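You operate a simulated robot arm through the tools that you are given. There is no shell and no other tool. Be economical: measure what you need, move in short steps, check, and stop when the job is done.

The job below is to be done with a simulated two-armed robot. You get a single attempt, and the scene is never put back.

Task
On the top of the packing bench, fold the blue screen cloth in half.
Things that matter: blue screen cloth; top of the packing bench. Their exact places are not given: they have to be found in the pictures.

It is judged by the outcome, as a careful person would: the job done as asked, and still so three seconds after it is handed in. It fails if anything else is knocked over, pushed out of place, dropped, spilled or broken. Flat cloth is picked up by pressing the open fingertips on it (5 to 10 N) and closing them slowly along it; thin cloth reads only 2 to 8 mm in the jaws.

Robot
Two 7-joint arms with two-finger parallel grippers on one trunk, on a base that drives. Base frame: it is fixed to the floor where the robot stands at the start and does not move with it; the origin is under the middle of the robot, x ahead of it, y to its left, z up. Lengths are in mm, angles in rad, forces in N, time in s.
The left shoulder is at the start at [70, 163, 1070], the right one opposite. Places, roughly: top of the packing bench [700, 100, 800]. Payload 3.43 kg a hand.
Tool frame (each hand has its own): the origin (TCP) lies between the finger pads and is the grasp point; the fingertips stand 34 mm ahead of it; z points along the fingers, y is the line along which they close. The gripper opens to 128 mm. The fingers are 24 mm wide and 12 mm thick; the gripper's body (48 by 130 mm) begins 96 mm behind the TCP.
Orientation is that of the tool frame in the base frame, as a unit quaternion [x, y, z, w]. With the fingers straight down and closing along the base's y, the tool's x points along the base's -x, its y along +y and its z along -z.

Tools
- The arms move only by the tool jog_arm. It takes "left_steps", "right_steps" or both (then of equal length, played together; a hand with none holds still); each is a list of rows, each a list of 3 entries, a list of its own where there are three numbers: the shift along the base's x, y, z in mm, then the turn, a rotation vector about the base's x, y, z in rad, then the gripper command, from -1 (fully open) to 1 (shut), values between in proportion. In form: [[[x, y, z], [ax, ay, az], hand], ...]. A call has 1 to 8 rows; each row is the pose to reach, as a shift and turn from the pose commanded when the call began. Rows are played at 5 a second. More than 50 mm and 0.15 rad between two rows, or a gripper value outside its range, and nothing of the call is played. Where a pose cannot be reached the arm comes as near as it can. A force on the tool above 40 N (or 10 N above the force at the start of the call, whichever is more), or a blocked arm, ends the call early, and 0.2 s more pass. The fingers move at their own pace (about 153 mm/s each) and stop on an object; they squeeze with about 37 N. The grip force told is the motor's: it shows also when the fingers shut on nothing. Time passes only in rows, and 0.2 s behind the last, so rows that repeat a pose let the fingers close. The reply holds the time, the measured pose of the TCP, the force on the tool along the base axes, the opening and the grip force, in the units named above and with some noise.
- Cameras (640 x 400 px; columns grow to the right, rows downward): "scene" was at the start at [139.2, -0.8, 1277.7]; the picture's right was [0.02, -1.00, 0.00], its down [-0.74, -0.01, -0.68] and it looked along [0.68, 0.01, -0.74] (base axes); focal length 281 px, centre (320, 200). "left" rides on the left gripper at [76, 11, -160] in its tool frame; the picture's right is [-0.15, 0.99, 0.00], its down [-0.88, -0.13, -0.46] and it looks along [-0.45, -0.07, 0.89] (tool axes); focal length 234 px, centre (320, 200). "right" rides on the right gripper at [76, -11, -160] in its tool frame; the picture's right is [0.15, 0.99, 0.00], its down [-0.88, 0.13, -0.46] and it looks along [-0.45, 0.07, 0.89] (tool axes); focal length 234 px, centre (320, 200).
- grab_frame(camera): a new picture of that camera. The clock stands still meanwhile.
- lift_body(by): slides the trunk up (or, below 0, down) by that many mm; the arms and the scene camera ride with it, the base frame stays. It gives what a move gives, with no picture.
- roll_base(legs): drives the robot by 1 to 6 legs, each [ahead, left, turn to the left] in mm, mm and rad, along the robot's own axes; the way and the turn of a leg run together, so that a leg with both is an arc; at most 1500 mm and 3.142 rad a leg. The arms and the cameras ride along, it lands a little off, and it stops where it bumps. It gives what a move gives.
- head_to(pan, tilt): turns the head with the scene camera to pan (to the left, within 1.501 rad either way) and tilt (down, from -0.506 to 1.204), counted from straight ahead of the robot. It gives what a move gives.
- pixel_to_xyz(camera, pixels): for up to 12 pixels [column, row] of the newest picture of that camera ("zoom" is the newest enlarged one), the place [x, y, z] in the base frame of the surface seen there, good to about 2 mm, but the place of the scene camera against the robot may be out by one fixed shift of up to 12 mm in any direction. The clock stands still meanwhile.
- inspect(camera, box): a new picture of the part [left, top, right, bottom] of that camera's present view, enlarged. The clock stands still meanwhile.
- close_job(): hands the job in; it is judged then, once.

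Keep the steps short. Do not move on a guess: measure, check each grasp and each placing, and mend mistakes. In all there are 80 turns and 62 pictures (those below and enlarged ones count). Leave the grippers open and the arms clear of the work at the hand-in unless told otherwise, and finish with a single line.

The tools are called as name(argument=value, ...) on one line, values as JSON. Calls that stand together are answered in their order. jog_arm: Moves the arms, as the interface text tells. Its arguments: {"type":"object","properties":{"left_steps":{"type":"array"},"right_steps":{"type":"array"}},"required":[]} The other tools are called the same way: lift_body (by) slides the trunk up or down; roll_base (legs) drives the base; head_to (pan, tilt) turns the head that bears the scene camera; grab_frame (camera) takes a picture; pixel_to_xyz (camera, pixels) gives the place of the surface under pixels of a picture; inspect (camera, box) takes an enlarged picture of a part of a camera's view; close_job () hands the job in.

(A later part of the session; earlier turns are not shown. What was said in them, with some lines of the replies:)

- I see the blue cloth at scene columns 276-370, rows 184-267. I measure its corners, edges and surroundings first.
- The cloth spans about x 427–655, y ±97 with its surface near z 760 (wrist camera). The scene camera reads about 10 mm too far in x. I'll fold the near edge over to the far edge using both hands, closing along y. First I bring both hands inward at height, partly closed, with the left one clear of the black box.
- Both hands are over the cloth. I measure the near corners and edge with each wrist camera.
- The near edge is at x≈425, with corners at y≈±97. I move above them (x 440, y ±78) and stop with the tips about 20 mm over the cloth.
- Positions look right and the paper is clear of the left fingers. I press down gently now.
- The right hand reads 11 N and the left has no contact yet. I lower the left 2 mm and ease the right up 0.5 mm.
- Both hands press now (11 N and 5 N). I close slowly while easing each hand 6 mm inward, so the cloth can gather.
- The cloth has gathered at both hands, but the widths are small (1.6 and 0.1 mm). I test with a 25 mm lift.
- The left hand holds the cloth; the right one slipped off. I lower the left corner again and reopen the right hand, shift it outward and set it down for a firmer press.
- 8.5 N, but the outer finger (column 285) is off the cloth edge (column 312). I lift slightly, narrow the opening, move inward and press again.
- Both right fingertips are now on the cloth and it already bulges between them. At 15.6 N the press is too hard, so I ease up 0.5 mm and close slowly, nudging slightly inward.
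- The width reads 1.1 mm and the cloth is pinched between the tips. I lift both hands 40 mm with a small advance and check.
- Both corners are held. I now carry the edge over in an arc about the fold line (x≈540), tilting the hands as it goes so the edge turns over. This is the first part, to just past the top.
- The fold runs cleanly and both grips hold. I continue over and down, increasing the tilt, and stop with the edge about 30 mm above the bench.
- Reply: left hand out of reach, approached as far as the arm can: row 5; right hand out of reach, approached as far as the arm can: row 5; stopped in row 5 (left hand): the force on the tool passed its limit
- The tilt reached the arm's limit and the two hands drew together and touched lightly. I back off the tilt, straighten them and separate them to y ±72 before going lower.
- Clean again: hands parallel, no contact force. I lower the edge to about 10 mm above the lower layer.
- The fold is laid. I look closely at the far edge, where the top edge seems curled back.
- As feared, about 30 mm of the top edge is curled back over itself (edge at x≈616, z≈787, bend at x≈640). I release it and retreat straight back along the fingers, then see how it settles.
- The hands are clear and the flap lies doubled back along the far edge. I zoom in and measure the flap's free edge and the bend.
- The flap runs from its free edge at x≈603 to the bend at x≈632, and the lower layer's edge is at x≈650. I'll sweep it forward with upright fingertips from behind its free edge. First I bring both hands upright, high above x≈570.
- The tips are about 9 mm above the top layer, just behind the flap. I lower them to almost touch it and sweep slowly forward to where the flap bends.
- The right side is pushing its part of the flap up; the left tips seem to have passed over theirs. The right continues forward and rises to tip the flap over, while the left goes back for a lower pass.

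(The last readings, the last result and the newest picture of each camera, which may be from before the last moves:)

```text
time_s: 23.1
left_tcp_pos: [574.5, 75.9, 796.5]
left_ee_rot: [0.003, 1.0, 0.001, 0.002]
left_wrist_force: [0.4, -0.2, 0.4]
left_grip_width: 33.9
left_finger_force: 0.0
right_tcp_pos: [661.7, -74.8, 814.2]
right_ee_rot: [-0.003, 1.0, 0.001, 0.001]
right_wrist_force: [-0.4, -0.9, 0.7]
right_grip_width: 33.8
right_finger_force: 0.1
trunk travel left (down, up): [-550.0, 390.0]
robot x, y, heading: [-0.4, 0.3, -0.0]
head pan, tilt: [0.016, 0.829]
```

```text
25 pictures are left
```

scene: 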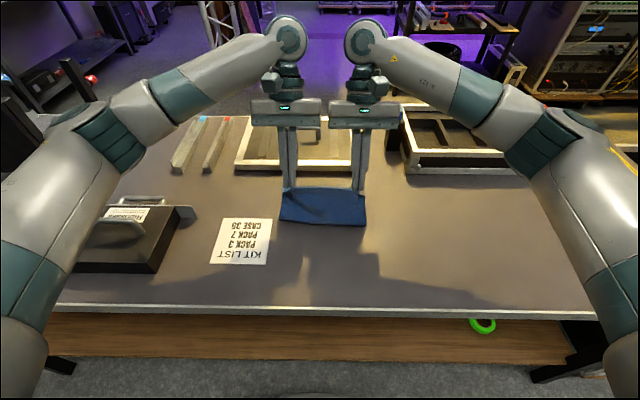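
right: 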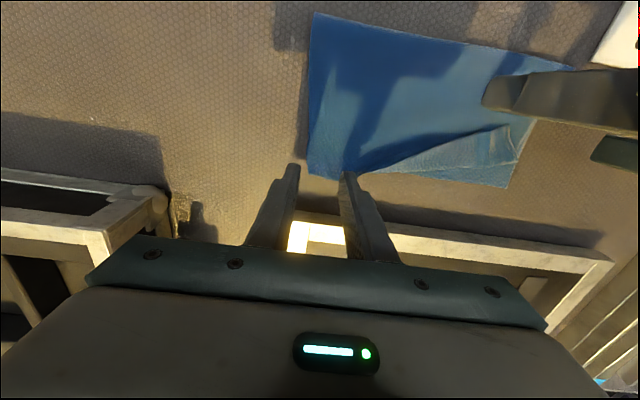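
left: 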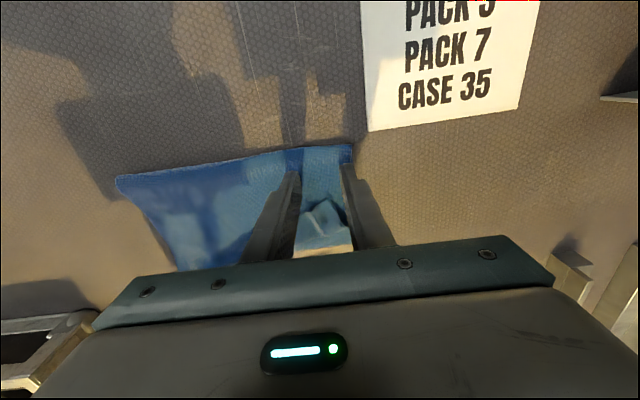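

The right half of the flap unrolled flat. The left tips are now lower (796.5) without pressing, so I make the same sweep there and raise the right hand out of the way.

jog_arm(left_steps=[[[10, 0, 0], [0, 0, 0], 0.47], [[20, 0, 0], [0, 0, 0], 0.47], [[30, 0, 0], [0, 0, 0], 0.47], [[40, 0, 0], [0, 0, 0], 0.47], [[49, 0, 0], [0, 0, 0], 0.47], [[57, 0, 1], [0, 0, 0], 0.47], [[65, 0, 5], [0, 0, 0], 0.47], [[75, 0, 12], [0, 0, 0], 0.47]], right_steps=[[[0, -8, 20], [0, 0, 0], 0.47], [[0, -20, 40], [0, 0, 0], 0.47], [[0, -30, 60], [0, 0, 0], 0.47], [[0, -40, 80], [0, 0, 0], 0.47], [[0, -50, 80], [0, 0, 0], 0.47], [[0, -60, 80], [0, 0, 0], 0.47], [[0, -60, 80], [0, 0, 0], 0.47], [[0, -60, 80], [0, 0, 0], 0.47]])

grab_frame(camera="left")

grab_frame(camera="right")

```text
time_s: 24.9
left_tcp_pos: [649.6, 75.7, 808.5]
left_ee_rot: [0.002, 1.0, 0.001, 0.001]
left_wrist_force: [0.1, 0.1, 0.7]
left_grip_width: 34.0
left_finger_force: 0.0
right_tcp_pos: [664.3, -135.7, 892.5]
right_ee_rot: [-0.003, 1.0, 0.001, -0.001]
right_wrist_force: [0.0, -0.2, -0.4]
right_grip_width: 34.1
right_finger_force: 0.0
trunk travel left (down, up): [-550.0, 390.0]
robot x, y, heading: [3.5, 1.2, -0.003]
head pan, tilt: [0.016, 0.829]
```

```text
24 pictures are left
```

left: 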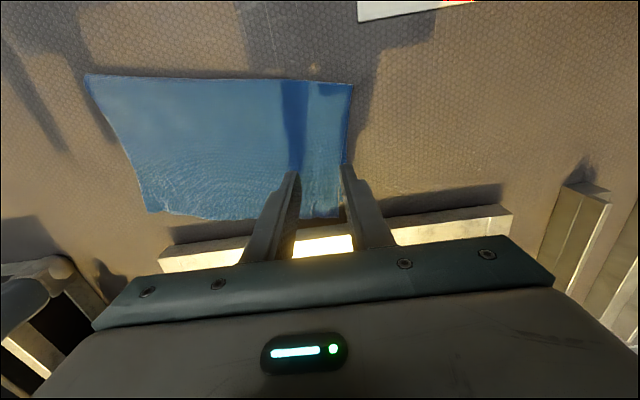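

```text
23 pictures are left
```

right: 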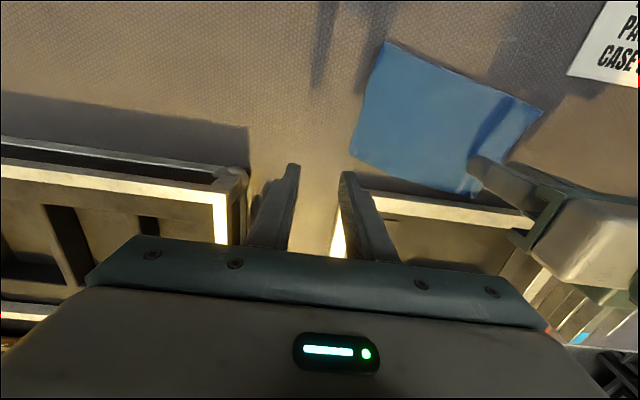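

The flap is unrolled on both sides. I raise the left hand and spread both hands aside, then check the alignment.

jog_arm(left_steps=[[[0, 0, 30], [0, 0, 0], 0.3], [[0, 10, 65], [0, 0, 0], 0], [[0, 45, 95], [0, 0, 0], 0], [[0, 90, 110], [0, 0, 0], -0.5], [[0, 130, 110], [0, 0, 0], -1], [[0, 130, 110], [0, 0, 0], -1]], right_steps=[[[0, 0, 10], [0, 0, 0], 0.3], [[0, -10, 20], [0, 0, 0], 0], [[0, -45, 20], [0, 0, 0], 0], [[0, -80, 20], [0, 0, 0], -0.5], [[0, -110, 20], [0, 0, 0], -1], [[0, -110, 20], [0, 0, 0], -1]])

inspect(camera="scene", box=[200, 100, 440, 260])

inspect(camera="left", box=[0, 0, 320, 200])

inspect(camera="right", box=[320, 0, 640, 200])

```text
time_s: 26.3
left_tcp_pos: [647.0, 202.7, 918.9]
left_ee_rot: [0.003, 1.0, 0.001, 0.001]
left_wrist_force: [-0.7, 0.2, -0.7]
left_grip_width: 128.1
left_finger_force: 0.0
right_tcp_pos: [663.9, -245.5, 914.8]
right_ee_rot: [-0.002, 1.0, 0.001, 0.0]
right_wrist_force: [0.2, -1.0, -0.1]
right_grip_width: 128.1
right_finger_force: 0.0
trunk travel left (down, up): [-550.0, 390.0]
robot x, y, heading: [-1.3, -0.7, 0.003]
head pan, tilt: [0.016, 0.829]
```

```text
2.50 times, centred on (320, 180) of scene
```

zoom: 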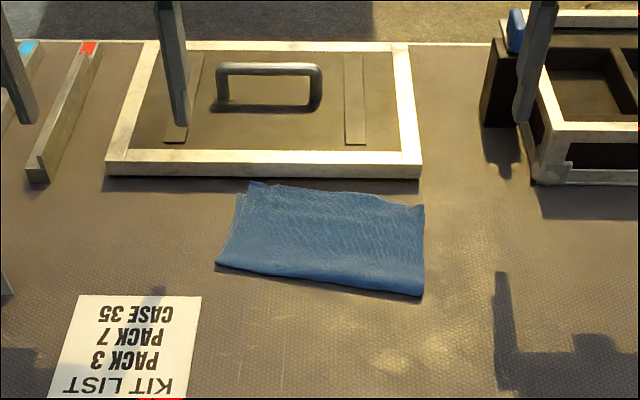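

```text
2.00 times, centred on (160, 100) of left
```

zoom: 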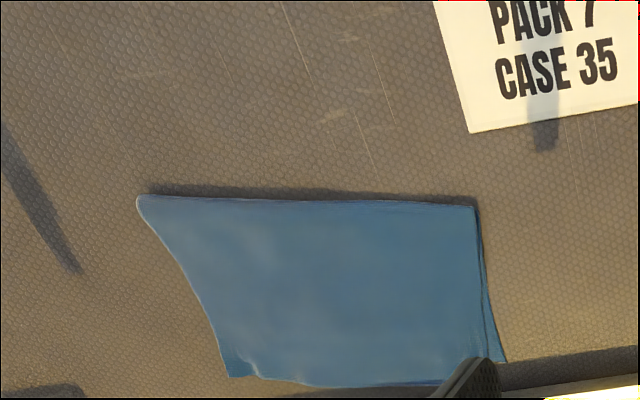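

```text
2.00 times, centred on (480, 100) of right
```

zoom: 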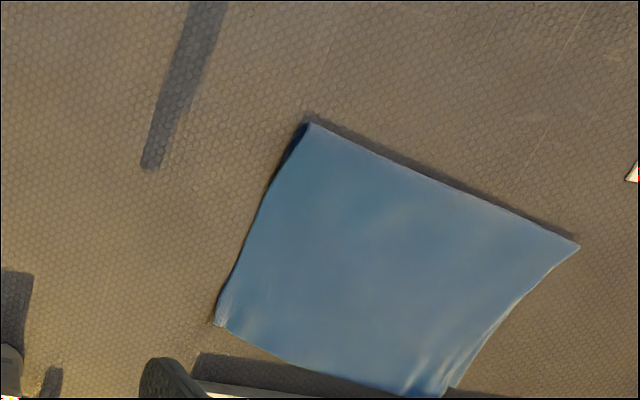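

The cloth is folded and slightly turned. I measure its corners and edges to check that the layers line up.

inspect(camera="scene", box=[270, 160, 370, 222])

pixel_to_xyz(camera="zoom", pixels=[[76, 285], [595, 360], [600, 132], [350, 115], [175, 75], [120, 110], [330, 320], [350, 220], [450, 125]])

```text
6.40 times, centred on (320, 191) of scene
```

zoom: 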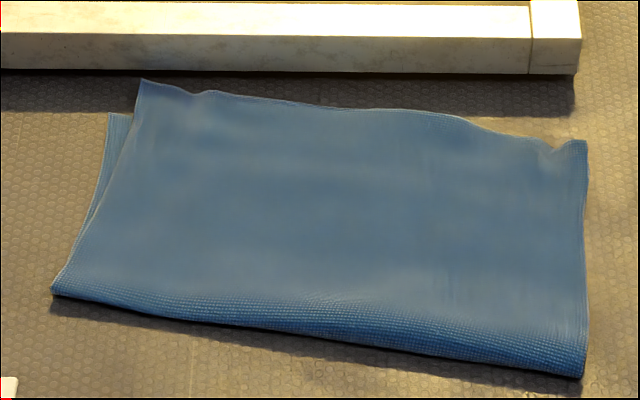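

```text
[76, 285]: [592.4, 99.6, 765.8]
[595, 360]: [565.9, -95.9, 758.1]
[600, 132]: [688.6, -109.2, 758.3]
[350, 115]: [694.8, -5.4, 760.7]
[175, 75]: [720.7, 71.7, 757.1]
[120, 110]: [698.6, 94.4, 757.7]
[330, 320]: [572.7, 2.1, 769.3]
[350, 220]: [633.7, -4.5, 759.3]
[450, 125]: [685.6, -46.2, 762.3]
```

The fold line runs x≈560–586, and the top edge overhangs the lower one at the left far corner. I shift the left hand to get a clear, accurate view of that corner.

jog_arm(left_steps=[[[25, 0, 0], [0, 0, 0], -1], [[50, 0, 0], [0, 0, 0], -1], [[70, 10, 0], [0, 0, 0], -1]])

inspect(camera="left", box=[0, 0, 288, 180])

```text
time_s: 27.1
left_tcp_pos: [719.3, 215.9, 917.9]
left_ee_rot: [0.002, 1.0, 0.001, -0.001]
left_wrist_force: [-0.1, 0.2, -0.9]
left_grip_width: 127.8
left_finger_force: 0.0
right_tcp_pos: [664.1, -244.9, 914.0]
right_ee_rot: [-0.002, 1.0, 0.0, 0.0]
right_wrist_force: [0.4, -0.5, -1.0]
right_grip_width: 128.0
right_finger_force: 0.1
trunk travel left (down, up): [-550.0, 390.0]
robot x, y, heading: [-0.1, -3.3, 0.001]
head pan, tilt: [0.016, 0.829]
```

```text
2.22 times, centred on (144, 90) of left
```

zoom: 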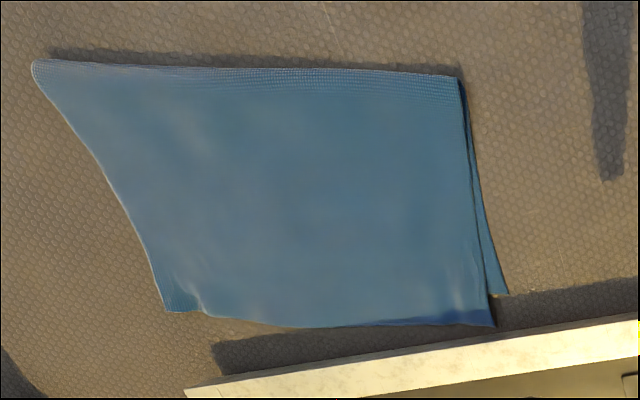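

pixel_to_xyz(camera="zoom", pixels=[[458, 85], [503, 292], [492, 322], [36, 70], [168, 306], [300, 322], [250, 75], [480, 318], [330, 200], [400, 345], [486, 285]])

```text
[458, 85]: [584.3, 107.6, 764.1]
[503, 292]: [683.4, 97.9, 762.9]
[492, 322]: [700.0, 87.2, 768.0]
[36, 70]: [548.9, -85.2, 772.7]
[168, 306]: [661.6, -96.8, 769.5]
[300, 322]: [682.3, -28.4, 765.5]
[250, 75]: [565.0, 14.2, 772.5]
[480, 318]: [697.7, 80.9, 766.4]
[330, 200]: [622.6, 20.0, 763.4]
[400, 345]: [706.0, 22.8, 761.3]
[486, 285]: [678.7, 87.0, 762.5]
```

The lower far corner is at (683, 98) and the top one at (700, 87). The layers meet within about 20 mm over a 230 mm cloth, and the sheet is flat and halved. Re-dragging thin layers would more likely wrinkle it than improve it. I raise both open hands clear and take a last look at everything.

jog_arm(left_steps=[[[-20, 35, 15], [0, 0, 0], -1], [[-50, 70, 30], [0, 0, 0], -1], [[-80, 105, 40], [0, 0, 0], -1], [[-85, 130, 40], [0, 0, 0], -1], [[-85, 130, 40], [0, 0, 0], -1]], right_steps=[[[-20, -20, 15], [0, 0, 0], -1], [[-45, -40, 30], [0, 0, 0], -1], [[-65, -55, 40], [0, 0, 0], -1], [[-65, -55, 40], [0, 0, 0], -1], [[-65, -55, 40], [0, 0, 0], -1]])

grab_frame(camera="scene")

inspect(camera="scene", box=[270, 160, 370, 222])

```text
time_s: 28.3
left_tcp_pos: [632.2, 345.2, 959.7]
left_ee_rot: [0.002, 1.0, 0.001, 0.0]
left_wrist_force: [0.7, 0.2, 0.2]
left_grip_width: 127.9
left_finger_force: 0.1
right_tcp_pos: [598.5, -301.8, 953.3]
right_ee_rot: [-0.002, 1.0, 0.001, 0.0]
right_wrist_force: [-0.4, -0.6, -0.9]
right_grip_width: 128.0
right_finger_force: 0.1
trunk travel left (down, up): [-550.0, 390.0]
robot x, y, heading: [-1.8, 0.1, -0.004]
head pan, tilt: [0.016, 0.829]
```

```text
17 pictures are left
```

scene: 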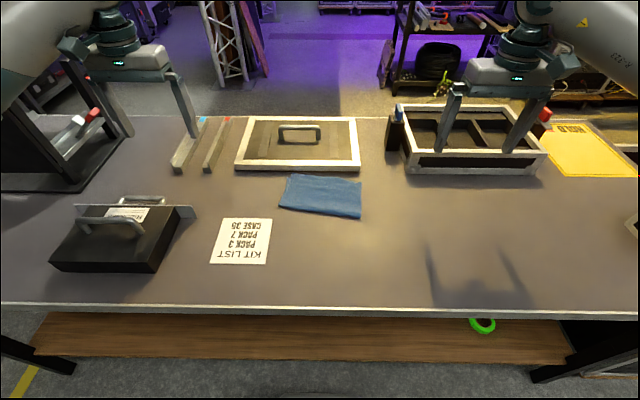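

```text
6.40 times, centred on (320, 191) of scene
```

zoom: 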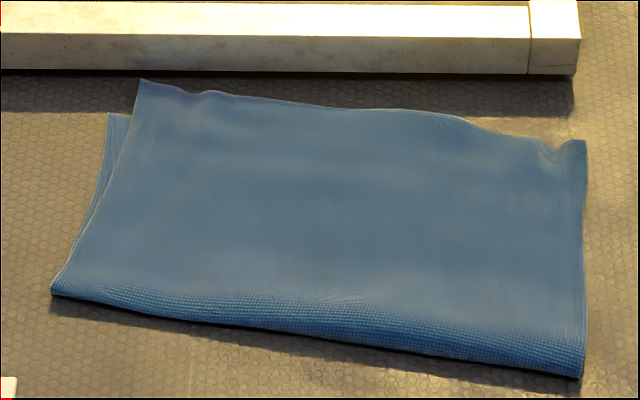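

The cloth lies folded in half and stable, the other items are where they were, and the hands are open and clear. I hand the job in.

close_job()

```text
The job is handed in.
```

The blue screen cloth is folded in half on the packing bench: the top edge overhangs by up to about 20 mm at the left far corner, the cloth sits slightly turned and a little further back than before, and nothing else was moved.
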